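You operate a simulated robot arm through the tools that you are given. There is no shell and no other tool. Be economical: measure what you need, move in short steps, check, and stop when the job is done.

Carry out the task below with a simulated two-armed robot. There is one attempt and no reset: what you move stays moved.

## Task
Screw the lid back on the paste jar.

The check looks at the end state, three seconds after you hand in, the way a careful person would. Anything else that was tipped, shoved, dropped, spilled or broken makes it a failure. Lids that push on must go on centred and level and be pressed home; caps that screw on are set level and turned clockwise until they are tight.

## Robot
Two 6-joint arms with two-finger parallel grippers on one trunk, on a base that drives. Base frame: it is fixed to the floor where the robot stands at the start and does not move with it; the origin is under the middle of the robot, x ahead of it, y to its left, z up; the surface under the hand at the start is at about z = 80. Units: cm, degrees, N and s.
The left shoulder is at the start at [6, 18.7, 107.2], the right one opposite. With the tool pointing down near the work surface each hand reaches from about 26 to 62 cm from the robot's upright axis, wherever it stands, measured 20 degrees to its own side. Payload 1.57 kg a hand.
The TCP of each hand is the grasp point between the finger pads, 3 cm short of the fingertips. In the tool frame z runs along the fingers and y along their closing line. Largest opening 11 cm; finger width 2.4, thickness 1.2; the body of the gripper, 4.8 by 11.2 cm, starts 7.8 cm behind the TCP.
Orientation is that of the tool frame in the base frame, as [roll, pitch, yaw] about the fixed x, y, z axes, in that order (R = Rz(yaw) Ry(pitch) Rx(roll)). With the fingers straight down and closing along the base's y, the tool's x points along the base's -x, its y along +y and its z along -z.

## Interface
- The arms move only by the tool step_arm. It takes "left_commands", "right_commands" or both (then of equal length, played together; a hand with none holds still); each is a list that holds one entry, the list of rows, each a list of 7 numbers: the shift along the base's x, y, z in cm, then the turn, a rotation vector about the base's x, y, z in degrees, then the opening, from 0 (shut) to 1 (fully open). In form: [[[tx, ty, tz, wx, wy, wz, claw], ...]]. A call has 1 to 10 rows; each row is the pose to reach, as a shift and turn from the pose commanded when the call began. A row lasts 0.2 s, in which the tool goes at most 5 cm and 8.6 degrees; a call with a longer step from one row to the next is refused whole, and so is a gripper value outside its range. A pose out of reach is approached as far as the arm can. The call stops where the force on the tool passes 40 N (or 10 N more than at its start, if that is more) or the arm is blocked; 0.2 s more then pass. The fingers move at their own pace (about 15.3 cm/s each) and stop on an object; they squeeze with about 29 N. The grip force told is the motor's: it shows also when the fingers shut on nothing. Time passes only in rows, and 0.2 s behind the last, so rows that repeat a pose let the fingers close. The reply holds the time, the measured pose of the TCP, the force on the tool along the base axes, the opening and the grip force, in the units named above and with some noise, with the torque about the TCP (base axes, N m) and any sound that the robot's microphone picked up, and new pictures: "pictures" is both (left out), scene, wrist or none (wrist: the cameras of the hands that moved).
- Cameras (640 x 400 px; columns grow to the right, rows downward): "scene" is now at [-0.34, 4.21, 160.6]; the picture's right is [0.61, -0.79, 0.00], its down [-0.66, -0.51, -0.55] and it looks along [0.44, 0.34, -0.83] (base axes); focal length 261 px, centre (320, 200). "left" rides on the left gripper at [7, -1.6, -14.1] in its tool frame; the picture's right is [0.23, 0.97, 0.00], its down [-0.86, 0.20, -0.48] and it looks along [-0.47, 0.11, 0.88] (tool axes); focal length 222 px, centre (320, 200). "right" rides on the right gripper at [7, 1.6, -14.1] in its tool frame; the picture's right is [-0.23, 0.97, 0.00], its down [-0.86, -0.20, -0.48] and it looks along [-0.47, -0.11, 0.88] (tool axes); focal length 222 px, centre (320, 200). There is no depth. A picture from a camera that has moved, and an enlarged one, comes with that camera's place and axes in the base frame and with its lens.
- move_column(by): slides the trunk up (or, below 0, down) by that many cm; the arms and the scene camera ride with it, the base frame stays. It gives what a move gives, with no picture.
- base_move(legs): drives the robot by 1 to 6 legs, each [ahead, left, turn to the left] in cm, cm and degrees, along the robot's own axes; the way and the turn of a leg run together, so that a leg with both is an arc; at most 150 cm and 180 degrees a leg. The arms and the cameras ride along, it lands a little off, and it stops where it bumps. It gives what a move gives, and a new picture of the scene camera.
- head_to(pan, tilt): turns the head with the scene camera to pan (to the left, within 86 degrees either way) and tilt (down, from -29 to 69), counted from straight ahead of the robot. It gives what a move gives, and a new picture of the scene camera.
- zoom(camera, box): a new picture of the part [left, top, right, bottom] of that camera's present view, enlarged. The clock stands still meanwhile.
- hand_in(): hands the job in; it is judged then, once.

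Work in short steps. Places have to be worked out from the pictures, the camera data and where the tool is seen: move nearer, look again, correct. Check each grasp and each placing, and mend what went wrong. You have 120 turns and 260 pictures in all, those below and enlarged ones among them. Open the grippers and draw the arms clear of the work before you hand the job in, unless the task says otherwise; then end with one line.

The tools are called after "Request:" as name(argument=value, ...) on one line, values as JSON. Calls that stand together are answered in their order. step_arm: Moves the arms, as the interface text tells. Its arguments: {"type":"object","properties":{"left_commands":{"type":"array","items":{"type":"array","items":{"type":"array","items":{"type":"number"}}}},"right_commands":{"type":"array","items":{"type":"array","items":{"type":"array","items":{"type":"number"}}}},"pictures":{"type":"string","enum":["both","scene","wrist","none"]}},"required":[]} The other tools are called the same way: move_column (by) slides the trunk up or down; base_move (legs) drives the base; head_to (pan, tilt) turns the head that bears the scene camera; zoom (camera, box) takes an enlarged picture of a part of a camera's view; hand_in () hands the job in.

At the start:

```text
time: 0.0
left_eef_pos: [31.15, 34.6, 106.54]
left_orientation: [-180.0, 0.0, -179.9]
left_wrist_force: [0.1, -1.0, -0.2]
left_wrist_torque: [0.0, 0.0, -0.01]
left_finger_gap: 11.02
left_finger_force: 0.2
right_eef_pos: [33.89, 5.81, 111.26]
right_orientation: [179.9, 0.1, -180.0]
right_wrist_force: [0.2, -0.4, -0.9]
right_wrist_torque: [0.05, -0.01, -0.01]
right_finger_gap: 10.98
right_finger_force: 0.1
trunk travel left (down, up): [-70.0, 29.0]
robot x, y, heading: [0.07, 0.1, 0.1]
head pan, tilt: [37.9, 56.3]
```

scene: 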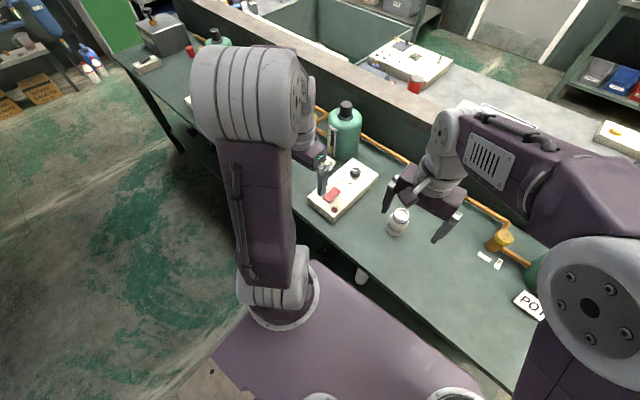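
right: 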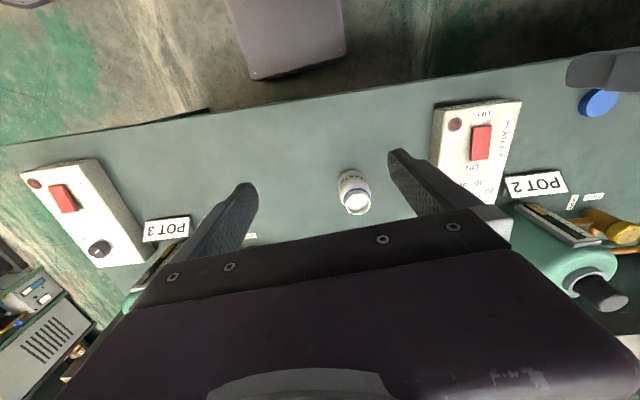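
left: 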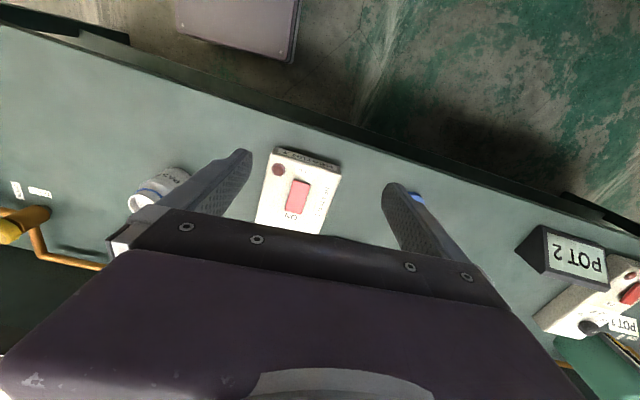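

The white jar stands near the right hand and a blue disc, maybe the lid, lies beyond the heater box. I zoom in on both.

Request:
zoom(camera="right", box=[300, 140, 420, 230])

Request:
zoom(camera="right", box=[420, 50, 640, 230])

Request:
zoom(camera="left", box=[250, 130, 450, 250])

```text
4.44 times, centred on (360, 185) of right
camera zoom: at [26.87, 7.43, 125.41], right [0.23, 0.97, 0.0], down [0.86, -0.2, 0.48], along [0.47, -0.11, -0.88], focal length 987 px, centre (142, 267)
```

zoom: 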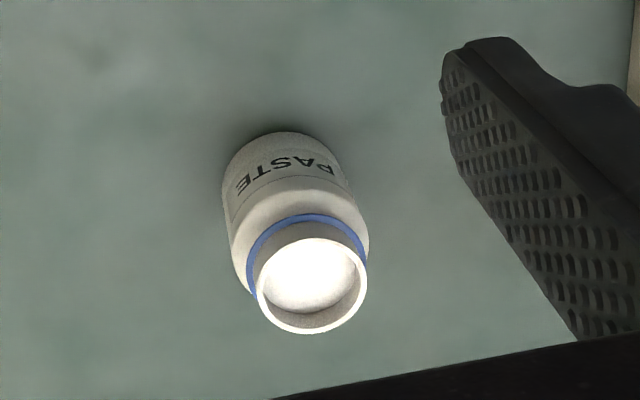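

```text
2.22 times, centred on (530, 140) of right
camera zoom: at [26.87, 7.43, 125.41], right [0.23, 0.97, 0.0], down [0.86, -0.2, 0.48], along [0.47, -0.11, -0.88], focal length 494 px, centre (-147, 333)
```

zoom: 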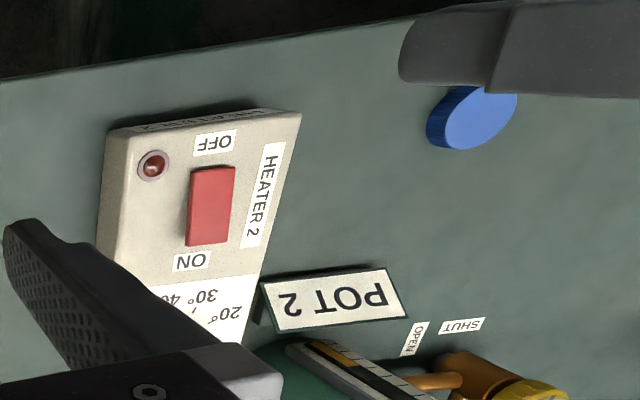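

```text
3.20 times, centred on (350, 190) of left
camera zoom: at [24.2, 32.87, 120.72], right [-0.23, 0.97, 0.0], down [0.86, 0.2, 0.48], along [0.47, 0.11, -0.88], focal length 711 px, centre (224, 232)
```

zoom: 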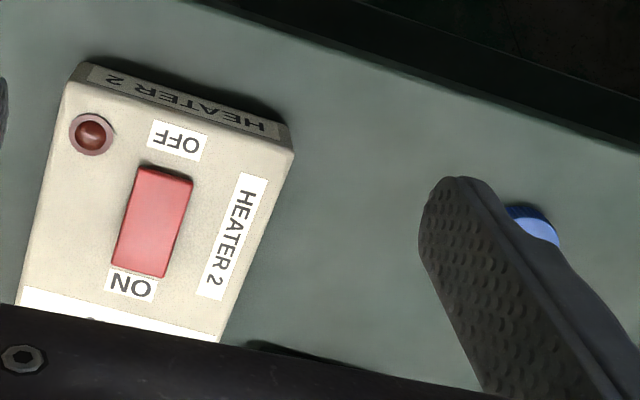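

The jar (open, about 10 cm tall) looks to be near (48, 9.7), and the blue lid near (41.5, 56). I drive left 10 cm so the left hand reaches both.

Request:
base_move(legs=[[0, 10, 0]])

Request:
step_arm(left_commands=[[[3, 3, 0, 0, 0, 0, 1], [4, 5, 0, 0, 0, 0, 1]]], pictures="wrist")

```text
time: 1.1
left_eef_pos: [31.15, 44.48, 106.68]
left_orientation: [-180.0, 0.0, 180.0]
left_wrist_force: [0.3, 0.1, 0.6]
left_wrist_torque: [-0.02, -0.04, 0.0]
left_finger_gap: 11.0
left_finger_force: 0.1
right_eef_pos: [33.8, 15.81, 111.21]
right_orientation: [-180.0, 0.0, 179.9]
right_wrist_force: [-0.2, 0.6, 0.0]
right_wrist_torque: [0.02, -0.02, 0.0]
right_finger_gap: 11.02
right_finger_force: 0.0
trunk travel left (down, up): [-70.0, 29.0]
robot x, y, heading: [0.09, 10.56, -0.2]
head pan, tilt: [37.9, 56.3]
camera scene: at [-0.34, 14.24, 160.6], right [0.61, -0.79, 0.0], down [-0.66, -0.51, -0.55], along [0.44, 0.34, -0.83], focal length 261 px, centre (320, 200)
```

scene: 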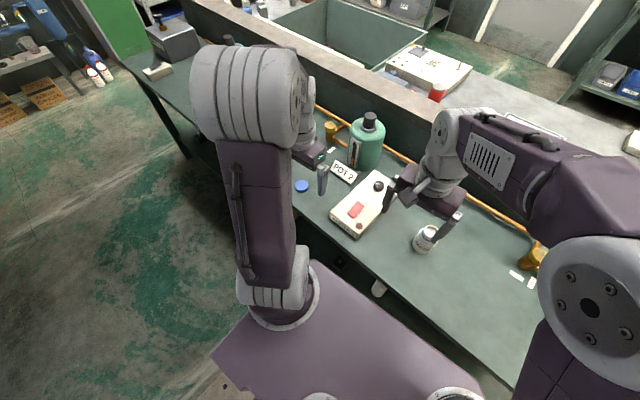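

```text
time: 1.8
left_eef_pos: [35.26, 49.72, 106.68]
left_orientation: [-179.8, 0.0, -180.0]
left_wrist_force: [0.0, 0.3, -0.5]
left_wrist_torque: [-0.01, -0.01, 0.0]
left_finger_gap: 11.0
left_finger_force: 0.2
right_eef_pos: [33.79, 16.09, 111.13]
right_orientation: [-180.0, 0.0, 179.9]
right_wrist_force: [-0.3, -0.2, -0.1]
right_wrist_torque: [-0.02, 0.02, 0.01]
right_finger_gap: 11.03
right_finger_force: 0.0
trunk travel left (down, up): [-70.0, 29.0]
robot x, y, heading: [0.18, 10.48, -0.1]
head pan, tilt: [37.9, 56.3]
camera left: at [28.31, 48.05, 120.78], right [-0.23, 0.97, 0.0], down [0.86, 0.2, 0.48], along [0.47, 0.11, -0.88], focal length 222 px, centre (320, 200)
```

left: 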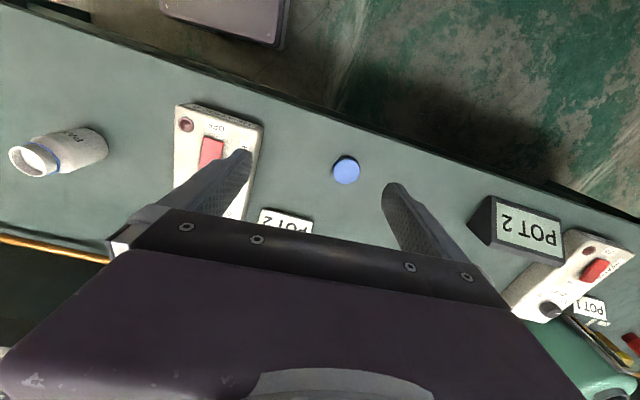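

The lid now shows clearly between the fingers, near (42, 56.5). I zoom in to see which way up it lies.

Request:
zoom(camera="left", box=[315, 145, 379, 185])

Request:
zoom(camera="scene", box=[390, 210, 470, 260])

Request:
zoom(camera="left", box=[0, 110, 128, 190])

```text
10.00 times, centred on (347, 165) of left
camera zoom: at [28.31, 48.05, 120.78], right [-0.23, 0.97, 0.0], down [0.86, 0.2, 0.48], along [0.47, 0.11, -0.88], focal length 2221 px, centre (50, 550)
```

zoom: 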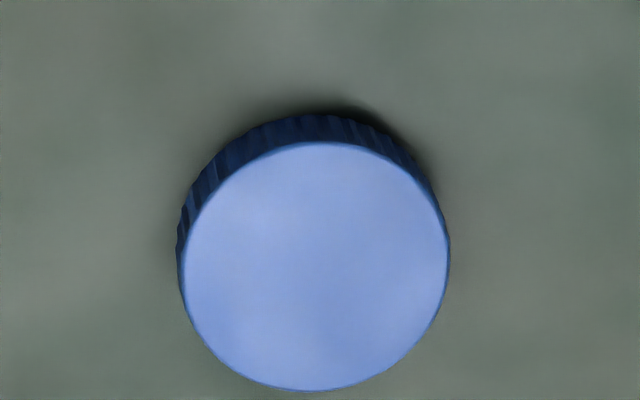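

```text
8.00 times, centred on (430, 235) of scene
camera zoom: at [-0.32, 14.45, 160.6], right [0.61, -0.79, 0.0], down [-0.66, -0.51, -0.55], along [0.44, 0.34, -0.83], focal length 2087 px, centre (-560, -80)
```

zoom: 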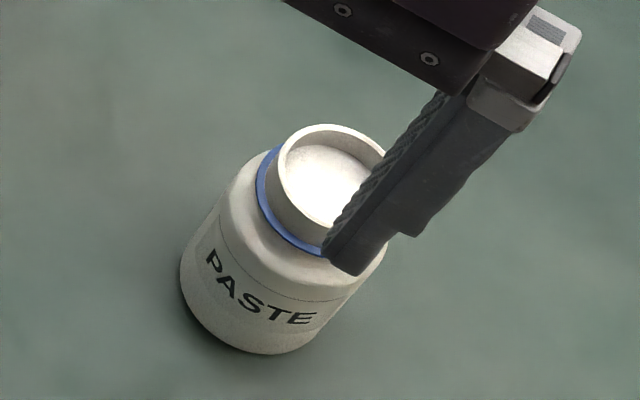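

```text
5.00 times, centred on (64, 150) of left
camera zoom: at [28.31, 48.05, 120.78], right [-0.23, 0.97, 0.0], down [0.86, 0.2, 0.48], along [0.47, 0.11, -0.88], focal length 1111 px, centre (1600, 450)
```

zoom: 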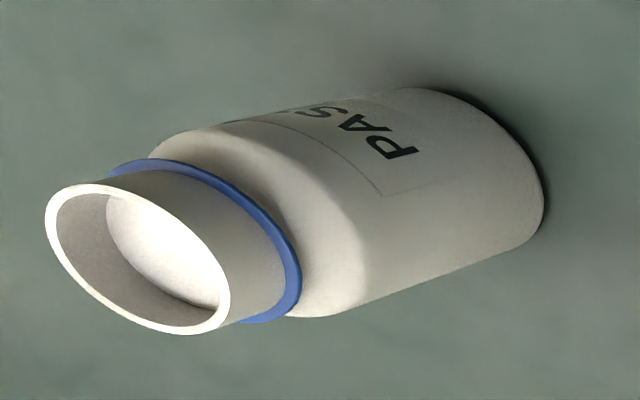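

The lid is lying top up, 5 cm across. I move the left hand above it at about z=92, with the opening narrowed to about 7.5 cm.

Request:
step_arm(left_commands=[[[3.4, 3.3, -3, 0, 0, 0, 0.68], [6.8, 6.6, -6, 0, 0, 0, 0.68], [6.8, 6.6, -10.5, 0, 0, 0, 0.68], [6.8, 6.6, -14.5, 0, 0, 0, 0.68]]], pictures="wrist")

```text
refused: row 1 steps farther than a row can; nothing moved
```

Smaller steps are needed, so I resend the same move.

Request:
step_arm(left_commands=[[[3.4, 3.3, 0, 0, 0, 0, 0.68], [6.8, 6.6, 0, 0, 0, 0, 0.68], [6.8, 6.6, -4.8, 0, 0, 0, 0.68], [6.8, 6.6, -9.6, 0, 0, 0, 0.68], [6.8, 6.6, -14.4, 0, 0, 0, 0.68]]], pictures="wrist")

```text
time: 3.0
left_eef_pos: [41.93, 56.2, 92.02]
left_orientation: [-180.0, 0.0, 180.0]
left_wrist_force: [0.3, 1.1, 0.8]
left_wrist_torque: [0.01, 0.01, 0.01]
left_finger_gap: 7.5
left_finger_force: 0.2
right_eef_pos: [33.88, 16.04, 111.17]
right_orientation: [-179.9, 0.0, 179.8]
right_wrist_force: [0.3, 0.1, 0.5]
right_wrist_torque: [0.03, 0.0, -0.03]
right_finger_gap: 11.01
right_finger_force: 0.0
trunk travel left (down, up): [-70.0, 29.0]
robot x, y, heading: [0.39, 9.61, 0.0]
head pan, tilt: [37.9, 56.3]
camera left: at [34.9, 54.53, 106.18], right [-0.23, 0.97, 0.0], down [0.86, 0.2, 0.48], along [0.47, 0.11, -0.88], focal length 222 px, centre (320, 200)
```

left: 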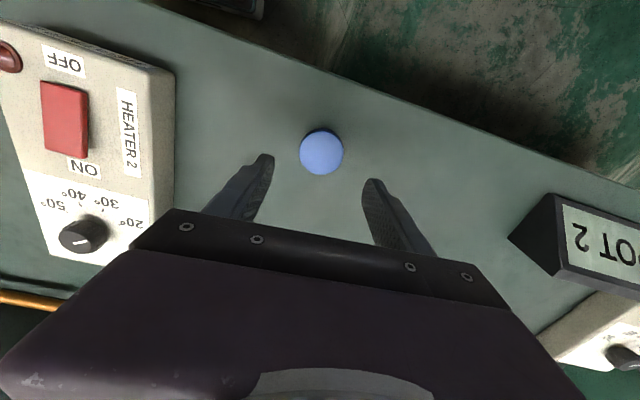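

The lid's centre computes to (42.15, 56.5), so I correct slightly and go down to put the tips just above the bench.

Request:
step_arm(left_commands=[[[0.2, 0.3, -4, 0, 0, 0, 0.68], [0.2, 0.3, -7, 0, 0, 0, 0.68], [0.2, 0.3, -8.5, 0, 0, 0, 0.68], [0.2, 0.3, -8.5, 0, 0, 0, 0.68]]], pictures="wrist")

```text
time: 4.0
left_eef_pos: [42.27, 56.52, 83.57]
left_orientation: [180.0, -0.1, -179.9]
left_wrist_force: [-0.7, -0.9, -0.2]
left_wrist_torque: [-0.04, -0.01, -0.03]
left_finger_gap: 7.49
left_finger_force: 0.0
right_eef_pos: [33.91, 15.9, 111.29]
right_orientation: [-180.0, -0.1, 179.9]
right_wrist_force: [-0.2, 0.0, -0.4]
right_wrist_torque: [0.0, -0.02, 0.0]
right_finger_gap: 11.02
right_finger_force: 0.1
trunk travel left (down, up): [-70.0, 29.0]
robot x, y, heading: [-0.26, 9.89, 0.1]
head pan, tilt: [37.9, 56.3]
camera left: at [35.1, 54.84, 97.73], right [-0.23, 0.97, 0.0], down [0.86, 0.2, 0.48], along [0.47, 0.11, -0.88], focal length 222 px, centre (320, 200)
```

left: 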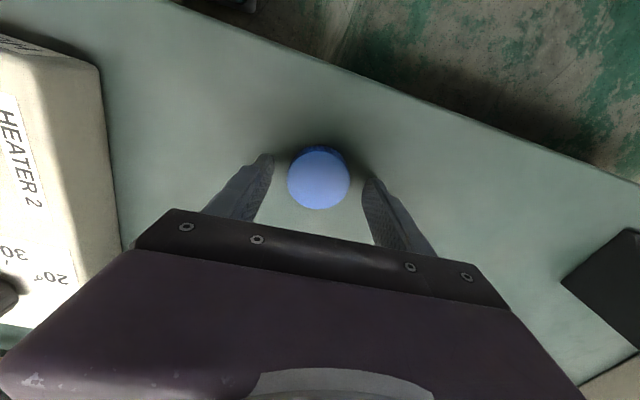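

Lid centre now computes to x≈41.85; I shift -0.35 in x and close gently.

Request:
step_arm(left_commands=[[[-0.35, -0.15, 0, 0, 0, 0, 0.68], [-0.35, -0.15, 0, 0, 0, 0, 0.5], [-0.35, -0.15, 0, 0, 0, 0, 0.3], [-0.35, -0.15, 0, 0, 0, 0, 0.3]]], pictures="wrist")

```text
time: 5.0
left_eef_pos: [41.75, 56.34, 83.66]
left_orientation: [-180.0, 0.1, -180.0]
left_wrist_force: [0.8, -0.3, -0.4]
left_wrist_torque: [0.01, -0.01, 0.0]
left_finger_gap: 4.84
left_finger_force: 28.9
right_eef_pos: [33.9, 16.05, 111.14]
right_orientation: [-180.0, 0.0, 179.9]
right_wrist_force: [-0.4, 0.4, 0.7]
right_wrist_torque: [0.02, 0.02, -0.01]
right_finger_gap: 11.03
right_finger_force: 0.0
trunk travel left (down, up): [-70.0, 29.0]
robot x, y, heading: [0.03, 10.22, 0.0]
head pan, tilt: [37.9, 56.3]
camera left: at [34.79, 54.65, 97.77], right [-0.23, 0.97, 0.0], down [0.86, 0.2, 0.48], along [0.47, 0.11, -0.88], focal length 222 px, centre (320, 200)
```

left: 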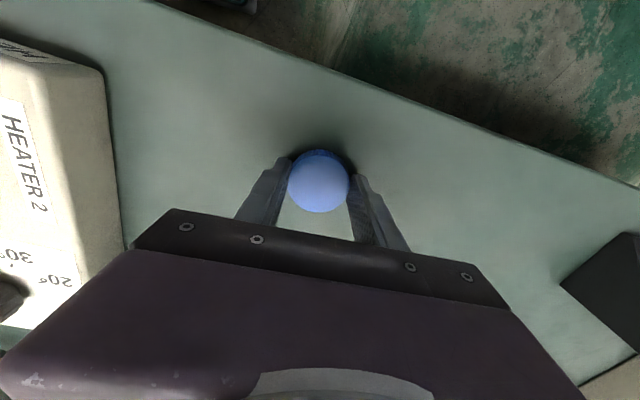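

The lid is gripped (4.84 cm, 29 N). I lift it straight up, then tilt and move the right hand to look at the jar for a side grip.

Request:
step_arm(left_commands=[[[0, 0, 4.5, 0, 0, 0, 0.3], [0, 0, 9, 0, 0, 0, 0.3], [0, 0, 13.5, 0, 0, 0, 0.3], [0, 0, 18, 0, 0, 0, 0.3], [0, 0, 22, 0, 0, 0, 0.3]]], pictures="wrist")

Request:
step_arm(right_commands=[[[0, -3, -1, 0, -8, 0, 1], [0, -6, -2, 0, -16, 0, 1], [0, -9, -3, 0, -24, 0, 1], [0, -11, -5, 0, -32, 0, 1], [0, -12, -7, 0, -40, 0, 1], [0, -12, -9, 0, -48, 0, 1], [0, -12, -10, 0, -55, 0, 1], [0, -12, -10, 0, -55, 0, 1]]], pictures="both")

```text
time: 6.2
left_eef_pos: [41.78, 56.15, 105.92]
left_orientation: [-180.0, 0.0, 179.9]
left_wrist_force: [0.0, 0.0, -0.2]
left_wrist_torque: [0.0, -0.01, 0.0]
left_finger_gap: 4.81
left_finger_force: 29.1
right_eef_pos: [33.81, 16.01, 111.29]
right_orientation: [180.0, 0.0, 179.9]
right_wrist_force: [0.4, -0.3, 0.0]
right_wrist_torque: [-0.04, -0.02, 0.0]
right_finger_gap: 10.97
right_finger_force: 0.1
trunk travel left (down, up): [-70.0, 29.0]
robot x, y, heading: [0.25, 9.99, 0.2]
head pan, tilt: [37.9, 56.3]
camera left: at [34.83, 54.6, 120.03], right [-0.23, 0.97, 0.0], down [0.86, 0.2, 0.48], along [0.47, 0.11, -0.88], focal length 222 px, centre (320, 200)
```

left: 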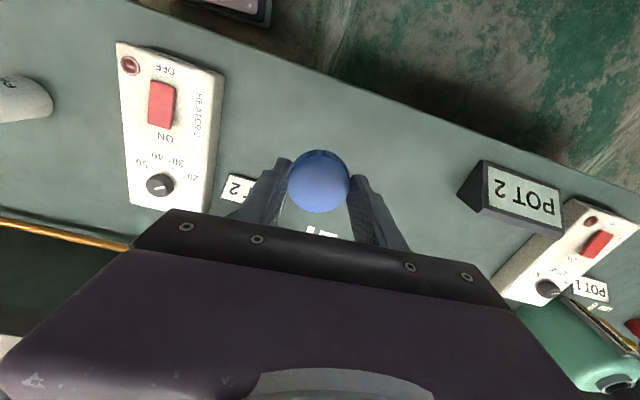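

```text
time: 8.0
left_eef_pos: [41.78, 56.2, 105.88]
left_orientation: [-180.0, 0.0, -180.0]
left_wrist_force: [-1.1, 0.1, -0.8]
left_wrist_torque: [0.02, 0.0, 0.0]
left_finger_gap: 4.82
left_finger_force: 29.4
right_eef_pos: [37.21, 10.08, 102.67]
right_orientation: [-179.9, 54.9, -179.9]
right_wrist_force: [-0.2, 0.1, -0.2]
right_wrist_torque: [-0.04, 0.03, -0.01]
right_finger_gap: 11.02
right_finger_force: 0.1
right hand out of reach, approached as far as the arm can: row 5, 6, 7, 8
trunk travel left (down, up): [-70.0, 29.0]
robot x, y, heading: [0.17, 10.06, 0.0]
head pan, tilt: [37.9, 56.3]
camera scene: at [-0.34, 14.22, 160.6], right [0.61, -0.79, 0.0], down [-0.66, -0.51, -0.55], along [0.44, 0.34, -0.83], focal length 261 px, centre (320, 200)
camera right: at [21.7, 11.71, 105.18], right [0.13, 0.97, 0.18], down [0.1, -0.2, 0.98], along [0.99, -0.11, -0.12], focal length 222 px, centre (320, 200)
```

scene: 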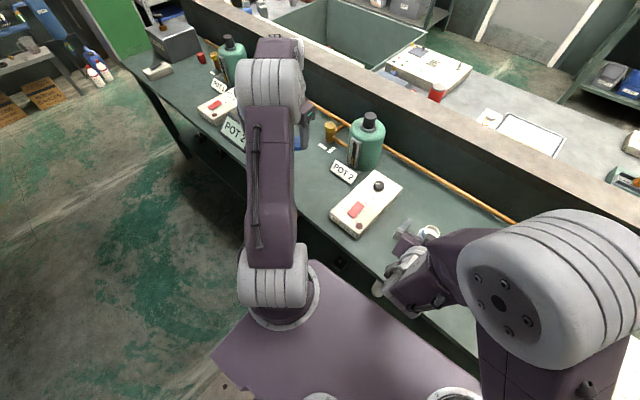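
right: 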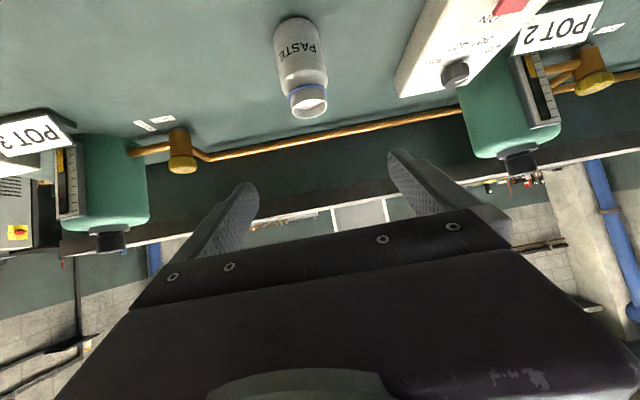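

The right wrist was too close to its shoulder for that pose. I raise the trunk 14 cm to make room; the jar computes to about (48.3, 9.8), roughly 9 cm tall.

Request:
move_column(by=14)

Request:
step_arm(right_commands=[[[0, -2, -4, 0, 0, 8, 1], [0, -4, -8, 0, 0, 16, 1], [0, -5, -12, 0, 0, 24, 1], [0, -6, -16, 0, 0, 30, 1], [0, -6, -19, 0, 0, 30, 1], [0, -6, -19, 0, 0, 30, 1]]], pictures="both")

```text
time: 9.6
left_eef_pos: [41.95, 56.31, 119.82]
left_orientation: [-180.0, 0.0, -180.0]
left_wrist_force: [0.0, -0.9, 0.7]
left_wrist_torque: [0.04, 0.02, 0.01]
left_finger_gap: 4.83
left_finger_force: 29.0
right_eef_pos: [37.32, 10.16, 116.59]
right_orientation: [-179.6, 54.8, -179.9]
right_wrist_force: [0.4, 0.5, -0.1]
right_wrist_torque: [-0.01, 0.0, -0.04]
right_finger_gap: 11.0
right_finger_force: 0.0
trunk travel left (down, up): [-84.0, 15.0]
robot x, y, heading: [-0.14, 10.26, -0.2]
head pan, tilt: [37.9, 56.3]
```

```text
time: 11.0
left_eef_pos: [42.08, 56.29, 119.66]
left_orientation: [-180.0, 0.0, 180.0]
left_wrist_force: [-0.2, 0.3, -0.4]
left_wrist_torque: [-0.03, 0.0, 0.01]
left_finger_gap: 4.85
left_finger_force: 28.8
right_eef_pos: [42.64, 13.02, 101.23]
right_orientation: [-164.0, 50.7, -139.4]
right_wrist_force: [0.1, -0.5, -0.1]
right_wrist_torque: [0.01, 0.0, 0.05]
right_finger_gap: 11.01
right_finger_force: 0.1
right hand out of reach, approached as far as the arm can: row 1, 2, 3, 4, 5, 6
trunk travel left (down, up): [-84.0, 15.0]
robot x, y, heading: [-0.03, 9.56, -0.2]
head pan, tilt: [37.9, 56.3]
camera scene: at [0.08, 14.32, 174.6], right [0.61, -0.79, 0.0], down [-0.66, -0.51, -0.55], along [0.44, 0.34, -0.83], focal length 261 px, centre (320, 200)
camera right: at [28.08, 7.62, 104.37], right [-0.34, 0.94, 0.01], down [0.15, 0.05, 0.99], along [0.93, 0.34, -0.16], focal length 222 px, centre (320, 200)
```

scene: 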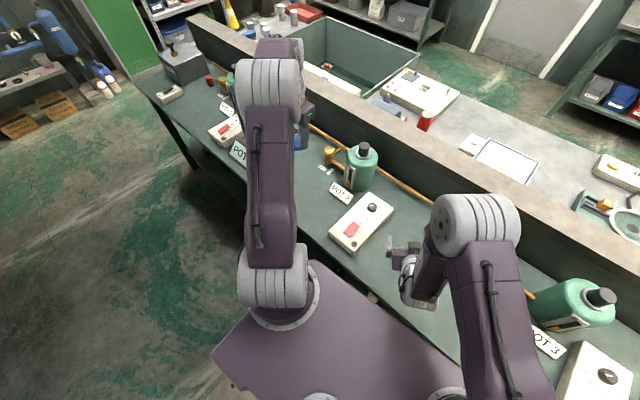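
right: 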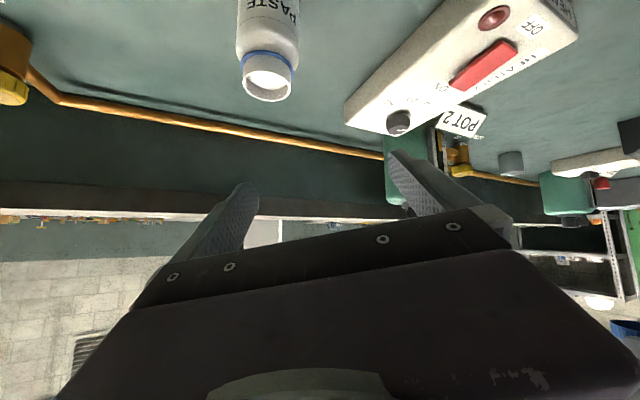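

Still beyond the fold limit. I move the right hand outward and see where the commanded pose really is.

Request:
step_arm(right_commands=[[[3, 0, 0, 0, 0, 0, 1], [6, 0, 0, 0, 0, 0, 1], [6, 0, 0, 0, 0, 0, 1]]], pictures="wrist")

```text
time: 11.8
left_eef_pos: [41.81, 56.27, 119.86]
left_orientation: [-179.9, -0.1, -180.0]
left_wrist_force: [0.5, -0.4, -0.4]
left_wrist_torque: [-0.04, 0.0, -0.01]
left_finger_gap: 4.85
left_finger_force: 28.9
right_eef_pos: [47.75, 14.74, 101.57]
right_orientation: [-163.2, 50.6, -139.4]
right_wrist_force: [-0.8, 0.6, 0.3]
right_wrist_torque: [-0.06, -0.01, 0.03]
right_finger_gap: 11.0
right_finger_force: 0.0
right hand out of reach, approached as far as the arm can: row 1, 2, 3
trunk travel left (down, up): [-84.0, 15.0]
robot x, y, heading: [0.14, 10.24, 0.0]
head pan, tilt: [37.9, 56.3]
camera right: at [33.12, 9.55, 104.52], right [-0.33, 0.94, 0.0], down [0.14, 0.05, 0.99], along [0.93, 0.33, -0.15], focal length 222 px, centre (320, 200)
```

right: 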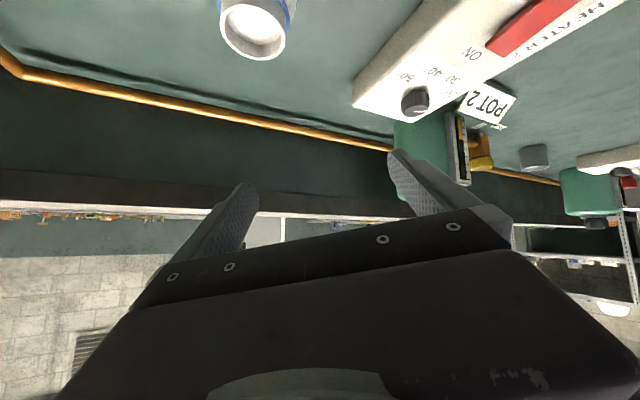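

The orientation was the limit (roll is off). I undo the yaw while backing a little to see which commanded orientation holds.

Request:
step_arm(right_commands=[[[-1, -2, 0, 0, 0, -8, 1], [-2, -4, 0, 0, 0, -16, 1], [-3, -6, 0, 0, 0, -24, 1], [-4, -7, 0, 0, 0, -30, 1], [-4, -7, 0, 0, 0, -30, 1]]], pictures="wrist")

```text
time: 13.0
left_eef_pos: [41.77, 56.26, 119.78]
left_orientation: [180.0, -0.2, -180.0]
left_wrist_force: [0.5, -0.1, 0.6]
left_wrist_torque: [-0.03, -0.01, -0.02]
left_finger_gap: 4.84
left_finger_force: 29.2
right_eef_pos: [44.27, 8.06, 101.43]
right_orientation: [-163.6, 50.7, -169.1]
right_wrist_force: [-0.6, -1.3, 0.6]
right_wrist_torque: [0.03, 0.02, 0.01]
right_finger_gap: 11.0
right_finger_force: 0.2
right hand out of reach, approached as far as the arm can: row 4, 5
trunk travel left (down, up): [-84.0, 15.0]
robot x, y, heading: [0.27, 10.4, 0.0]
head pan, tilt: [37.9, 56.3]
camera right: at [28.81, 10.71, 104.52], right [0.18, 0.98, 0.0], down [0.15, -0.03, 0.99], along [0.97, -0.17, -0.16], focal length 222 px, centre (320, 200)
```

right: 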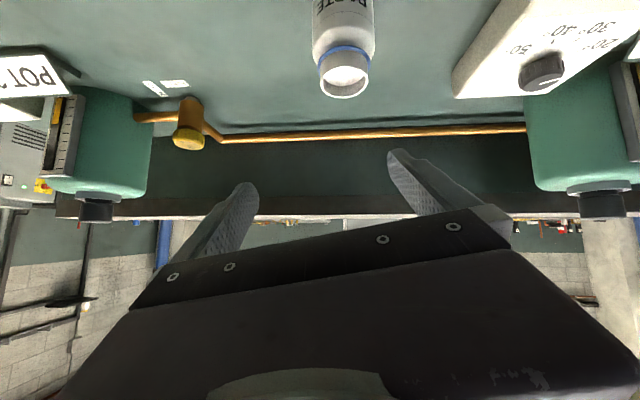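

Each call's command is clipped to what was reached. The wrist sits too near the shoulder when pointing forward, so I'll come at the jar from its right side (-y) instead. First I level the closing axis and move over.

Request:
step_arm(right_commands=[[[1, -2, 0.5, 5.1, -0.9, -4, 1], [2, -5, 1, 10.2, -1.8, -7.9, 1], [2, -8, 1, 10.2, -1.8, -7.9, 1], [2, -8, 1, 10.2, -1.8, -7.9, 1]]], pictures="none")

Request:
step_arm(right_commands=[[[0, -1, 0, 0, 0, 8, 1], [0, -2, 0, 0, 0, 16, 1], [0, -3, 0, 0, 0, 24, 1], [0, -4, 0, 0, 0, 32, 1], [0, -5, 0, 0, 0, 40, 1], [0, -5, 0, 0, 0, 48, 1], [0, -5, 0, 0, 0, 56, 1], [0, -5, 0, 0, 0, 64, 1], [0, -5, 0, 0, 0, 72, 1], [0, -5, 0, 0, 0, 80, 1]]], pictures="both")

```text
time: 14.0
left_eef_pos: [41.79, 56.31, 119.8]
left_orientation: [-180.0, 0.0, -180.0]
left_wrist_force: [0.4, 0.0, 0.4]
left_wrist_torque: [0.0, -0.01, 0.01]
left_finger_gap: 4.82
left_finger_force: 29.4
right_eef_pos: [51.39, 3.24, 105.62]
right_orientation: [-177.4, 51.8, 171.6]
right_wrist_force: [-0.5, -0.1, 0.2]
right_wrist_torque: [0.01, 0.0, 0.01]
right_finger_gap: 10.99
right_finger_force: 0.2
right hand out of reach, approached as far as the arm can: row 1, 2, 3, 4
trunk travel left (down, up): [-84.0, 15.0]
robot x, y, heading: [-0.21, 10.03, -0.0]
head pan, tilt: [37.9, 56.3]
```

```text
time: 16.4
left_eef_pos: [41.99, 56.38, 119.65]
left_orientation: [179.9, 0.1, 179.9]
left_wrist_force: [0.5, 0.0, 0.2]
left_wrist_torque: [-0.01, 0.01, 0.01]
left_finger_gap: 4.82
left_finger_force: 29.1
right_eef_pos: [30.94, 23.88, 111.13]
right_orientation: [-164.7, 54.7, -118.0]
right_wrist_force: [-0.4, 0.8, -0.6]
right_wrist_torque: [0.03, -0.01, -0.02]
right_finger_gap: 11.03
right_finger_force: 0.0
right hand out of reach, approached as far as the arm can: row 1, 2, 3, 4, 5, 6, 7, 8, 9, 10
trunk travel left (down, up): [-84.0, 15.0]
robot x, y, heading: [-0.1, 10.35, -0.4]
head pan, tilt: [37.9, 56.3]
stopped in row 10 (right hand): the arm was blocked; the commanded pose is now the measured one
camera scene: at [-0.2, 14.37, 174.6], right [0.61, -0.79, 0.0], down [-0.66, -0.51, -0.55], along [0.44, 0.34, -0.83], focal length 261 px, centre (320, 200)
camera right: at [19.35, 13.25, 113.0], right [-0.67, 0.74, 0.04], down [0.09, 0.03, 1.0], along [0.74, 0.67, -0.09], focal length 222 px, centre (320, 200)
```

scene: 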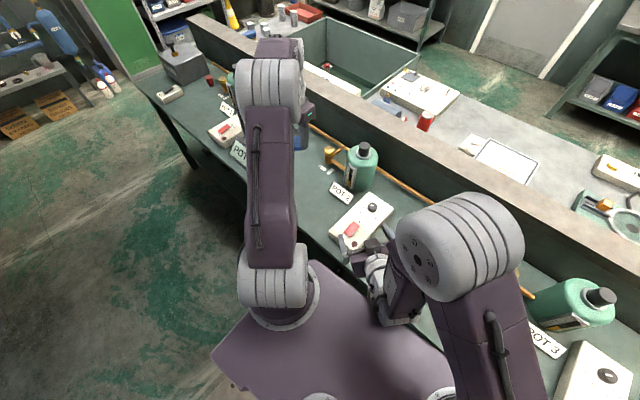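
right: 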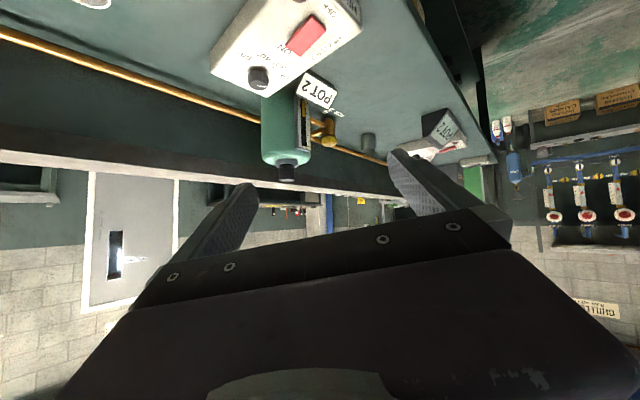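

The arm folded into a bad configuration. I bring the right hand back to pointing straight down, moving out and away from the body, before choosing another approach.

Request:
step_arm(right_commands=[[[1, -1, 0.5, -6.9, 3.7, 0, 1], [2, -3, 1, -13.8, 7.3, 0, 1], [3, -5, 1, -20.7, 11, 0, 1], [4, -7, 1, -27.6, 14.7, 0, 1], [5, -9, 1, -34.5, 18.4, 0, 1], [6, -11, 1, -41.4, 22, 0, 1], [7, -13, 1, -48.3, 25.7, 0, 1], [7, -13, 1, -48.3, 25.7, 0, 1]]], pictures="scene")

```text
time: 18.2
left_eef_pos: [41.88, 56.19, 119.96]
left_orientation: [179.9, 0.0, 179.9]
left_wrist_force: [-0.4, 0.2, -0.2]
left_wrist_torque: [-0.03, -0.02, 0.0]
left_finger_gap: 4.84
left_finger_force: 28.7
right_eef_pos: [37.63, 10.75, 111.86]
right_orientation: [-164.7, -0.2, -118.1]
right_wrist_force: [0.0, -0.1, 0.0]
right_wrist_torque: [0.01, 0.0, 0.0]
right_finger_gap: 11.01
right_finger_force: 0.0
right hand out of reach, approached as far as the arm can: row 4, 5, 6
trunk travel left (down, up): [-84.0, 15.0]
robot x, y, heading: [-0.17, 9.8, -0.3]
head pan, tilt: [37.9, 56.3]
camera scene: at [-0.37, 14.32, 174.6], right [0.61, -0.79, 0.0], down [-0.66, -0.51, -0.55], along [0.44, 0.34, -0.83], focal length 261 px, centre (320, 200)
```

scene: 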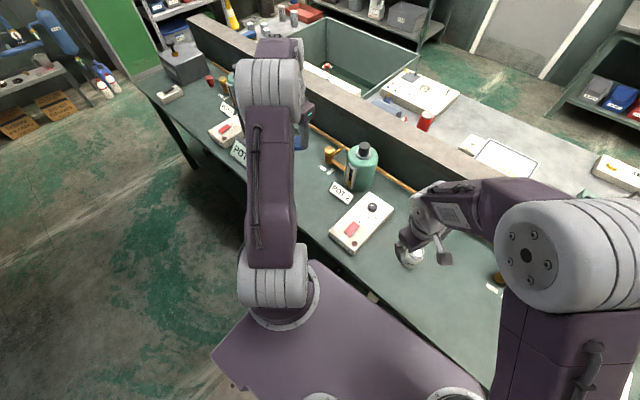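

Recovered. Now I level the tool straight down, shift it to the right of the jar, and yaw so the fingers close along x.

Request:
step_arm(right_commands=[[[2, -4, 0, 3.6, 6.7, 0, 1], [4, -8, 0, 7.2, 13.5, 0, 1], [6, -12, 0, 7.2, 13.5, 0, 1], [7, -16, 0, 7.2, 13.5, 0, 1], [7, -16, 0, 7.2, 13.5, 0, 1]]], pictures="none")

Request:
step_arm(right_commands=[[[0, 0, 0, 0, 0, 8, 1], [0, 0, 0, 0, 0, 16, 1], [0, 0, 0, 0, 0, 24, 1], [0, 0, 0, 0, 0, 28, 1], [0, 0, 0, 0, 0, 28, 1]]], pictures="none")

Request:
step_arm(right_commands=[[[0, 0, 0, 8, 0, 0, 1], [0, 0, 0, 16, 0, 0, 1], [0, 0, 0, 24, 0, 0, 1], [0, 0, 0, 32, 0, 0, 1], [0, 0, 0, 40, 0, 0, 1], [0, 0, 0, 40, 0, 0, 1]]], pictures="both")

```text
time: 19.4
left_eef_pos: [41.99, 56.28, 119.7]
left_orientation: [-179.9, 0.0, 179.9]
left_wrist_force: [-0.3, -0.2, 0.5]
left_wrist_torque: [0.01, 0.01, 0.01]
left_finger_gap: 4.84
left_finger_force: 28.7
right_eef_pos: [44.99, -5.09, 111.87]
right_orientation: [179.9, -0.1, -117.9]
right_wrist_force: [-0.1, -0.5, 0.2]
right_wrist_torque: [-0.01, 0.02, 0.02]
right_finger_gap: 11.0
right_finger_force: 0.1
trunk travel left (down, up): [-84.0, 15.0]
robot x, y, heading: [-0.04, 10.17, -0.0]
head pan, tilt: [37.9, 56.3]
```

```text
time: 20.6
left_eef_pos: [41.85, 56.23, 119.88]
left_orientation: [180.0, 0.0, 179.9]
left_wrist_force: [-0.5, 0.6, -0.7]
left_wrist_torque: [-0.02, -0.03, -0.02]
left_finger_gap: 4.86
left_finger_force: 29.3
right_eef_pos: [44.72, -5.26, 111.82]
right_orientation: [180.0, -0.2, -89.8]
right_wrist_force: [0.3, 0.6, -1.2]
right_wrist_torque: [-0.02, -0.02, 0.02]
right_finger_gap: 11.02
right_finger_force: 0.1
trunk travel left (down, up): [-84.0, 15.0]
robot x, y, heading: [-0.09, 10.3, -0.2]
head pan, tilt: [37.9, 56.3]
```

```text
time: 22.0
left_eef_pos: [41.81, 56.32, 119.77]
left_orientation: [179.9, 0.0, 179.9]
left_wrist_force: [0.3, 0.0, -0.4]
left_wrist_torque: [-0.01, -0.02, -0.02]
left_finger_gap: 4.81
left_finger_force: 29.1
right_eef_pos: [44.79, -5.08, 111.85]
right_orientation: [-179.8, 39.9, -89.8]
right_wrist_force: [0.0, 0.1, 0.6]
right_wrist_torque: [-0.04, -0.02, 0.01]
right_finger_gap: 11.01
right_finger_force: 0.0
trunk travel left (down, up): [-84.0, 15.0]
robot x, y, heading: [-0.13, 9.74, -0.2]
head pan, tilt: [37.9, 56.3]
camera scene: at [-0.34, 14.39, 174.6], right [0.61, -0.79, 0.0], down [-0.66, -0.51, -0.55], along [0.44, 0.34, -0.83], focal length 261 px, centre (320, 200)
camera right: at [43.12, -19.6, 118.29], right [-0.97, 0.17, 0.14], down [0.2, 0.35, 0.92], along [0.11, 0.92, -0.37], focal length 222 px, centre (320, 200)
```

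scene: 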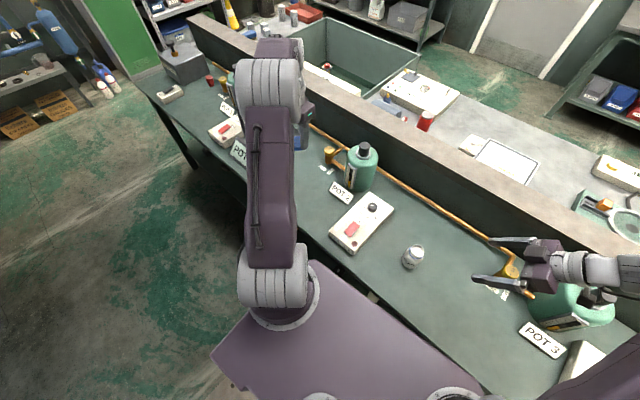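
right: 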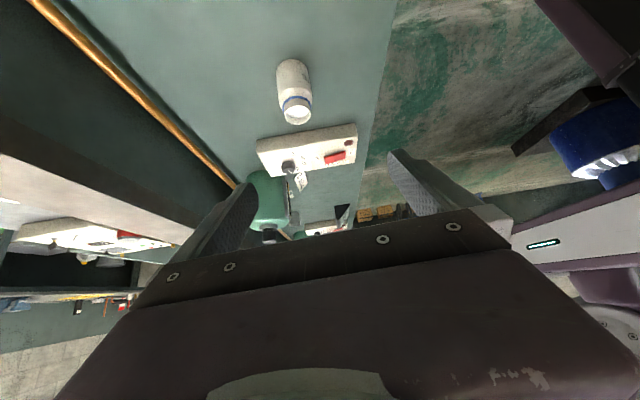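

The side orientation works. From this view the jar is at about (48.3, 10.1). I tilt another 10° and descend to a pre-grasp point short of it.

Request:
step_arm(right_commands=[[[1.5, 0, -4, 5, 0, 0, 1], [3.5, 0, -8, 10, 0, 0, 1], [3.5, 0, -12, 10, 0, 0, 1], [3.5, 0, -16, 10, 0, 0, 1], [3.5, 3, -19, 10, 0, 0, 1], [3.5, 5, -21, 10, 0, 0, 1], [3.5, 5, -21, 10, 0, 0, 1]]], pictures="both")

```text
time: 23.6
left_eef_pos: [41.78, 56.24, 119.87]
left_orientation: [180.0, 0.0, 179.9]
left_wrist_force: [-0.8, 0.8, 0.0]
left_wrist_torque: [-0.01, -0.01, -0.01]
left_finger_gap: 4.83
left_finger_force: 28.9
right_eef_pos: [48.4, -0.22, 90.71]
right_orientation: [-179.9, 49.9, -89.8]
right_wrist_force: [0.0, 0.6, 0.7]
right_wrist_torque: [0.05, 0.03, -0.02]
right_finger_gap: 11.02
right_finger_force: 0.0
trunk travel left (down, up): [-84.0, 15.0]
robot x, y, heading: [-0.24, 10.17, 0.0]
head pan, tilt: [37.9, 56.3]
camera scene: at [-0.33, 14.2, 174.6], right [0.61, -0.79, 0.0], down [-0.66, -0.51, -0.55], along [0.44, 0.34, -0.83], focal length 261 px, centre (320, 200)
camera right: at [46.84, -15.53, 94.56], right [-0.97, 0.14, 0.17], down [0.2, 0.19, 0.96], along [0.11, 0.97, -0.21], focal length 222 px, centre (320, 200)
```

scene: 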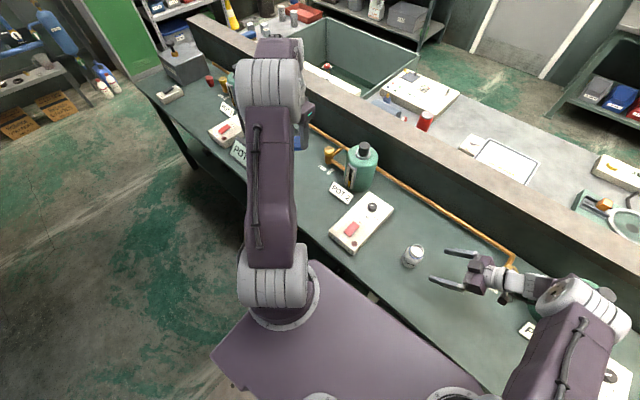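
right: 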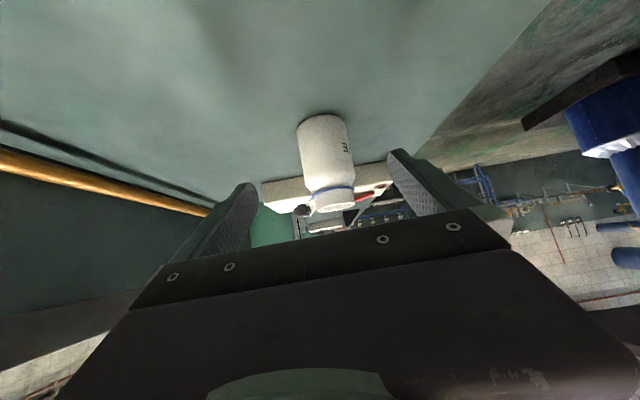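

The jar sits between the fingers' lines. I check the clearance of the right elbow from the green bottle and heater 3 behind it.

Request:
zoom(camera="scene", box=[400, 220, 640, 370])

Request:
head_to(pan=-30, tilt=50)

```text
2.67 times, centred on (520, 295) of scene
camera zoom: at [-0.33, 14.2, 174.6], right [0.61, -0.79, 0.0], down [-0.66, -0.51, -0.55], along [0.44, 0.34, -0.83], focal length 696 px, centre (-213, -53)
```

zoom: 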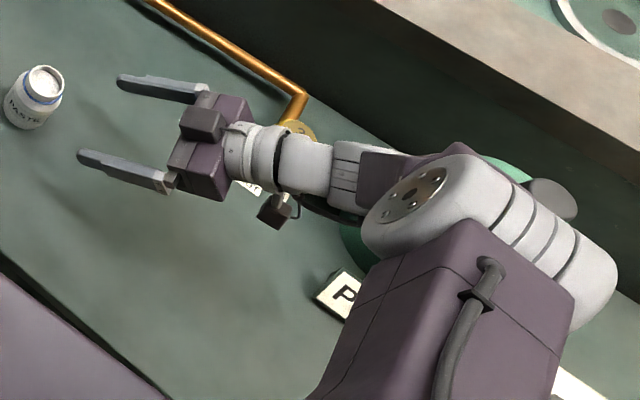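

```text
time: 24.9
left_eef_pos: [41.87, 56.3, 119.71]
left_orientation: [-180.0, 0.0, 179.8]
left_wrist_force: [-0.4, 0.4, -0.5]
left_wrist_torque: [0.01, 0.0, 0.01]
left_finger_gap: 4.85
left_finger_force: 28.7
right_eef_pos: [48.61, -0.15, 90.58]
right_orientation: [-179.9, 50.0, -89.7]
right_wrist_force: [-0.4, 0.3, -0.4]
right_wrist_torque: [-0.02, -0.05, -0.01]
right_finger_gap: 11.01
right_finger_force: 0.0
trunk travel left (down, up): [-84.0, 15.0]
robot x, y, heading: [-0.41, 9.95, -0.2]
head pan, tilt: [-30.0, 50.0]
camera scene: at [0.78, 6.12, 175.42], right [-0.5, -0.87, 0.0], down [-0.66, 0.38, -0.64], along [0.56, -0.32, -0.77], focal length 261 px, centre (320, 200)
```

scene: 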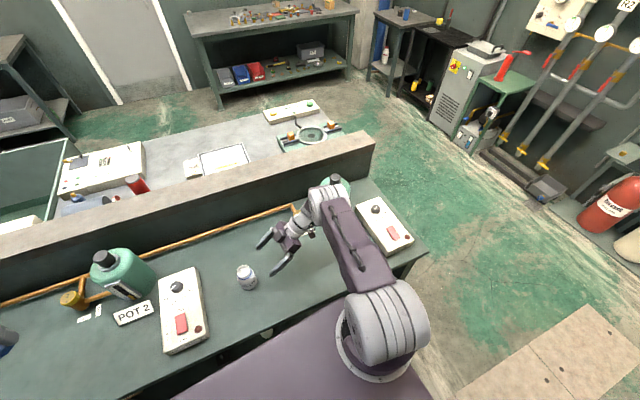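

The bottle stays clear as the arm moves away from it. I advance the right hand along its axis around the jar body, without closing yet.

Request:
step_arm(right_commands=[[[-0.1, 3, -2, 0, 0, 0, 1], [-0.2, 6, -4, 0, 0, 0, 1], [-0.2, 8, -5.3, 0, 0, 0, 1], [-0.2, 9.2, -6.1, 0, 0, 0, 1], [-0.2, 9.2, -6.1, 0, 0, 0, 1]]], pictures="wrist")

Request:
head_to(pan=20, tilt=55)

```text
time: 26.1
left_eef_pos: [41.83, 56.26, 119.78]
left_orientation: [-180.0, -0.1, 179.9]
left_wrist_force: [0.5, -0.8, -0.3]
left_wrist_torque: [0.01, 0.0, 0.02]
left_finger_gap: 4.81
left_finger_force: 28.8
right_eef_pos: [48.22, 9.04, 84.77]
right_orientation: [-179.9, 49.9, -89.8]
right_wrist_force: [0.3, 0.4, 0.1]
right_wrist_torque: [-0.01, -0.01, 0.0]
right_finger_gap: 10.99
right_finger_force: 0.1
trunk travel left (down, up): [-84.0, 15.0]
robot x, y, heading: [0.28, 10.09, -0.1]
head pan, tilt: [-30.0, 50.0]
camera right: at [46.56, -6.31, 88.63], right [-0.97, 0.14, 0.17], down [0.2, 0.19, 0.96], along [0.11, 0.97, -0.21], focal length 222 px, centre (320, 200)
```

right: 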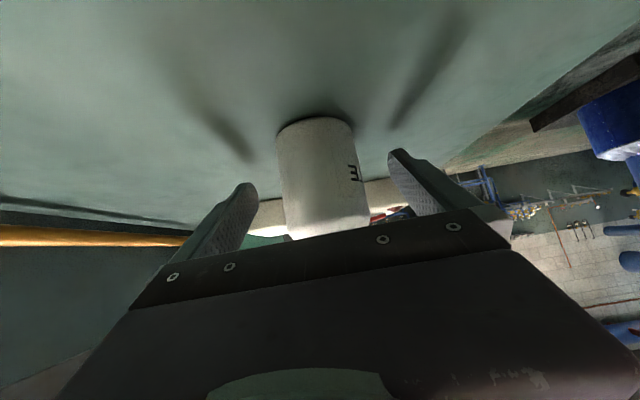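

```text
time: 27.3
left_eef_pos: [41.92, 56.31, 119.8]
left_orientation: [-180.0, 0.0, 180.0]
left_wrist_force: [0.3, 0.8, -1.0]
left_wrist_torque: [0.01, 0.0, -0.01]
left_finger_gap: 4.83
left_finger_force: 28.9
right_eef_pos: [48.19, 8.96, 84.84]
right_orientation: [-179.9, 49.9, -89.8]
right_wrist_force: [0.8, 0.0, -0.3]
right_wrist_torque: [-0.01, 0.01, -0.02]
right_finger_gap: 11.01
right_finger_force: 0.2
trunk travel left (down, up): [-84.0, 15.0]
robot x, y, heading: [-0.13, 10.32, -0.1]
head pan, tilt: [20.0, 55.0]
camera scene: at [0.89, 12.42, 174.77], right [0.34, -0.94, 0.0], down [-0.77, -0.28, -0.57], along [0.54, 0.2, -0.82], focal length 261 px, centre (320, 200)
```

scene: 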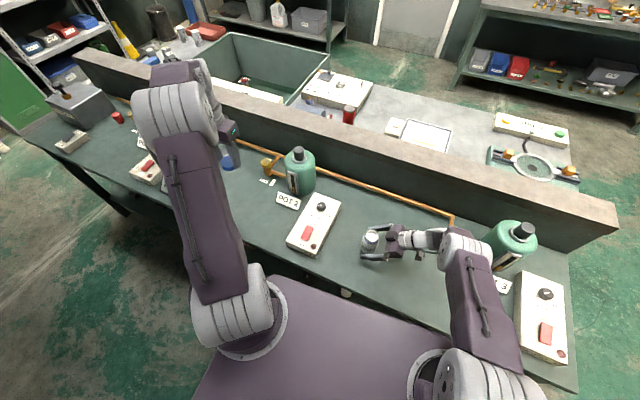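

Jar is centred between the pads. I close in small steps.

Request:
step_arm(right_commands=[[[0, 0, 0, 0, 0, 0, 0.65], [0, 0, 0, 0, 0, 0, 0.58], [0, 0, 0, 0, 0, 0, 0.54], [0, 0, 0, 0, 0, 0, 0.5], [0, 0, 0, 0, 0, 0, 0.4], [0, 0, 0, 0, 0, 0, 0.4]]], pictures="wrist")

Request:
zoom(camera="scene", box=[330, 205, 450, 280])

```text
time: 28.7
left_eef_pos: [41.82, 56.2, 119.72]
left_orientation: [-179.9, 0.0, 179.8]
left_wrist_force: [0.0, 0.6, -0.5]
left_wrist_torque: [-0.03, -0.03, -0.04]
left_finger_gap: 4.81
left_finger_force: 28.9
right_eef_pos: [48.07, 9.09, 84.88]
right_orientation: [-179.9, 49.9, -89.8]
right_wrist_force: [-0.2, -0.8, -0.1]
right_wrist_torque: [0.03, 0.01, 0.01]
right_finger_gap: 5.92
right_finger_force: 29.3
trunk travel left (down, up): [-84.0, 15.0]
robot x, y, heading: [-0.14, 10.44, 0.1]
head pan, tilt: [20.0, 55.0]
camera right: at [46.55, -6.33, 88.64], right [-0.97, 0.14, 0.17], down [0.2, 0.19, 0.96], along [0.11, 0.97, -0.21], focal length 222 px, centre (320, 200)
```

right: 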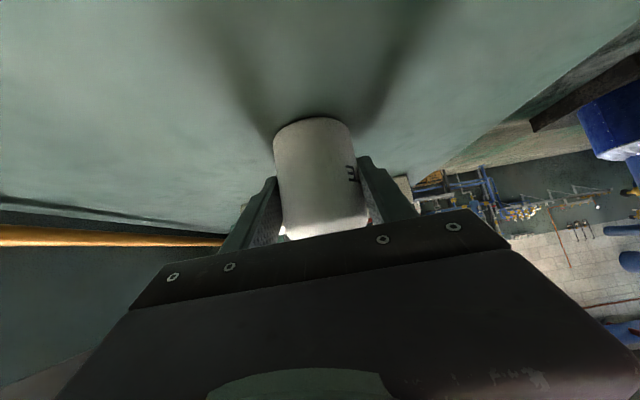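

```text
5.33 times, centred on (390, 242) of scene
camera zoom: at [0.87, 12.43, 174.77], right [0.34, -0.94, 0.0], down [-0.77, -0.28, -0.57], along [0.54, 0.2, -0.82], focal length 1391 px, centre (-53, -27)
```

zoom: 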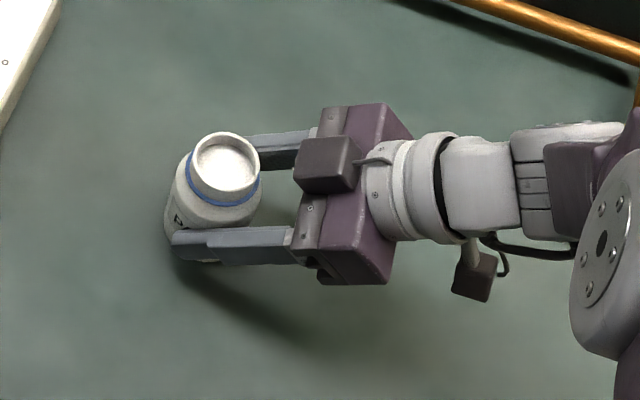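

Jar is gripped upright (5.92 cm). Now I carry the lid over at height, yawing the left hand -45°.

Request:
step_arm(left_commands=[[[0.6, -4.5, 0, 0, 0, -5, 0.3], [1.2, -9, 0, 0, 0, -10, 0.3], [1.8, -13.5, 0, 0, 0, -15, 0.3], [2.4, -18, 0, 0, 0, -20, 0.3], [3.0, -22.5, 0, 0, 0, -25, 0.3], [3.6, -27, 0, 0, 0, -30, 0.3], [4.2, -31.5, 0, 0, 0, -35, 0.3], [4.8, -35, 0, 0, 0, -40, 0.3], [4.8, -36, 0, 0, 0, -45, 0.3], [4.8, -36, 0, 0, 0, -45, 0.3]]], pictures="both")

```text
time: 30.9
left_eef_pos: [46.54, 20.22, 119.82]
left_orientation: [179.9, 0.0, 134.9]
left_wrist_force: [-0.3, -0.3, 0.8]
left_wrist_torque: [0.02, 0.02, -0.01]
left_finger_gap: 4.84
left_finger_force: 29.0
right_eef_pos: [48.2, 8.85, 84.8]
right_orientation: [-179.9, 49.9, -89.8]
right_wrist_force: [0.4, -0.3, 0.6]
right_wrist_torque: [0.01, 0.0, -0.01]
right_finger_gap: 5.92
right_finger_force: 29.4
trunk travel left (down, up): [-84.0, 15.0]
robot x, y, heading: [0.22, 10.08, -0.2]
head pan, tilt: [20.0, 55.0]
camera scene: at [0.89, 12.41, 174.77], right [0.34, -0.94, 0.0], down [-0.77, -0.28, -0.57], along [0.54, 0.2, -0.82], focal length 261 px, centre (320, 200)
camera left: at [40.42, 23.98, 133.91], right [0.53, 0.85, 0.0], down [0.74, -0.47, 0.48], along [0.41, -0.25, -0.88], focal length 222 px, centre (320, 200)
```

scene: 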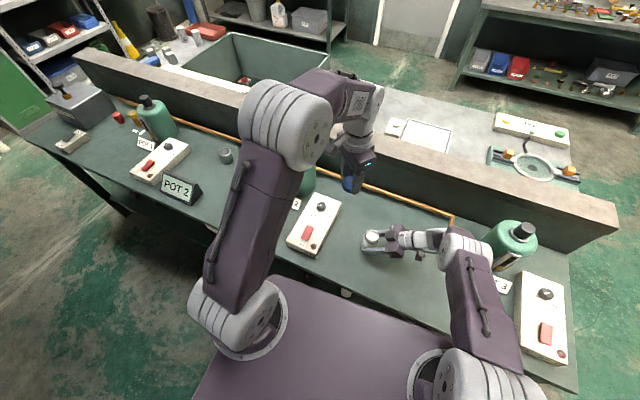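
left: 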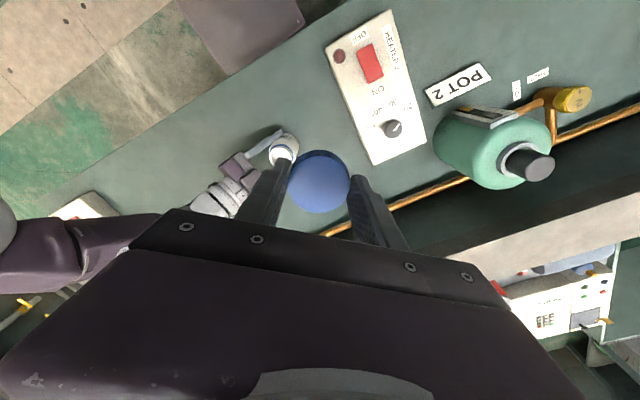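

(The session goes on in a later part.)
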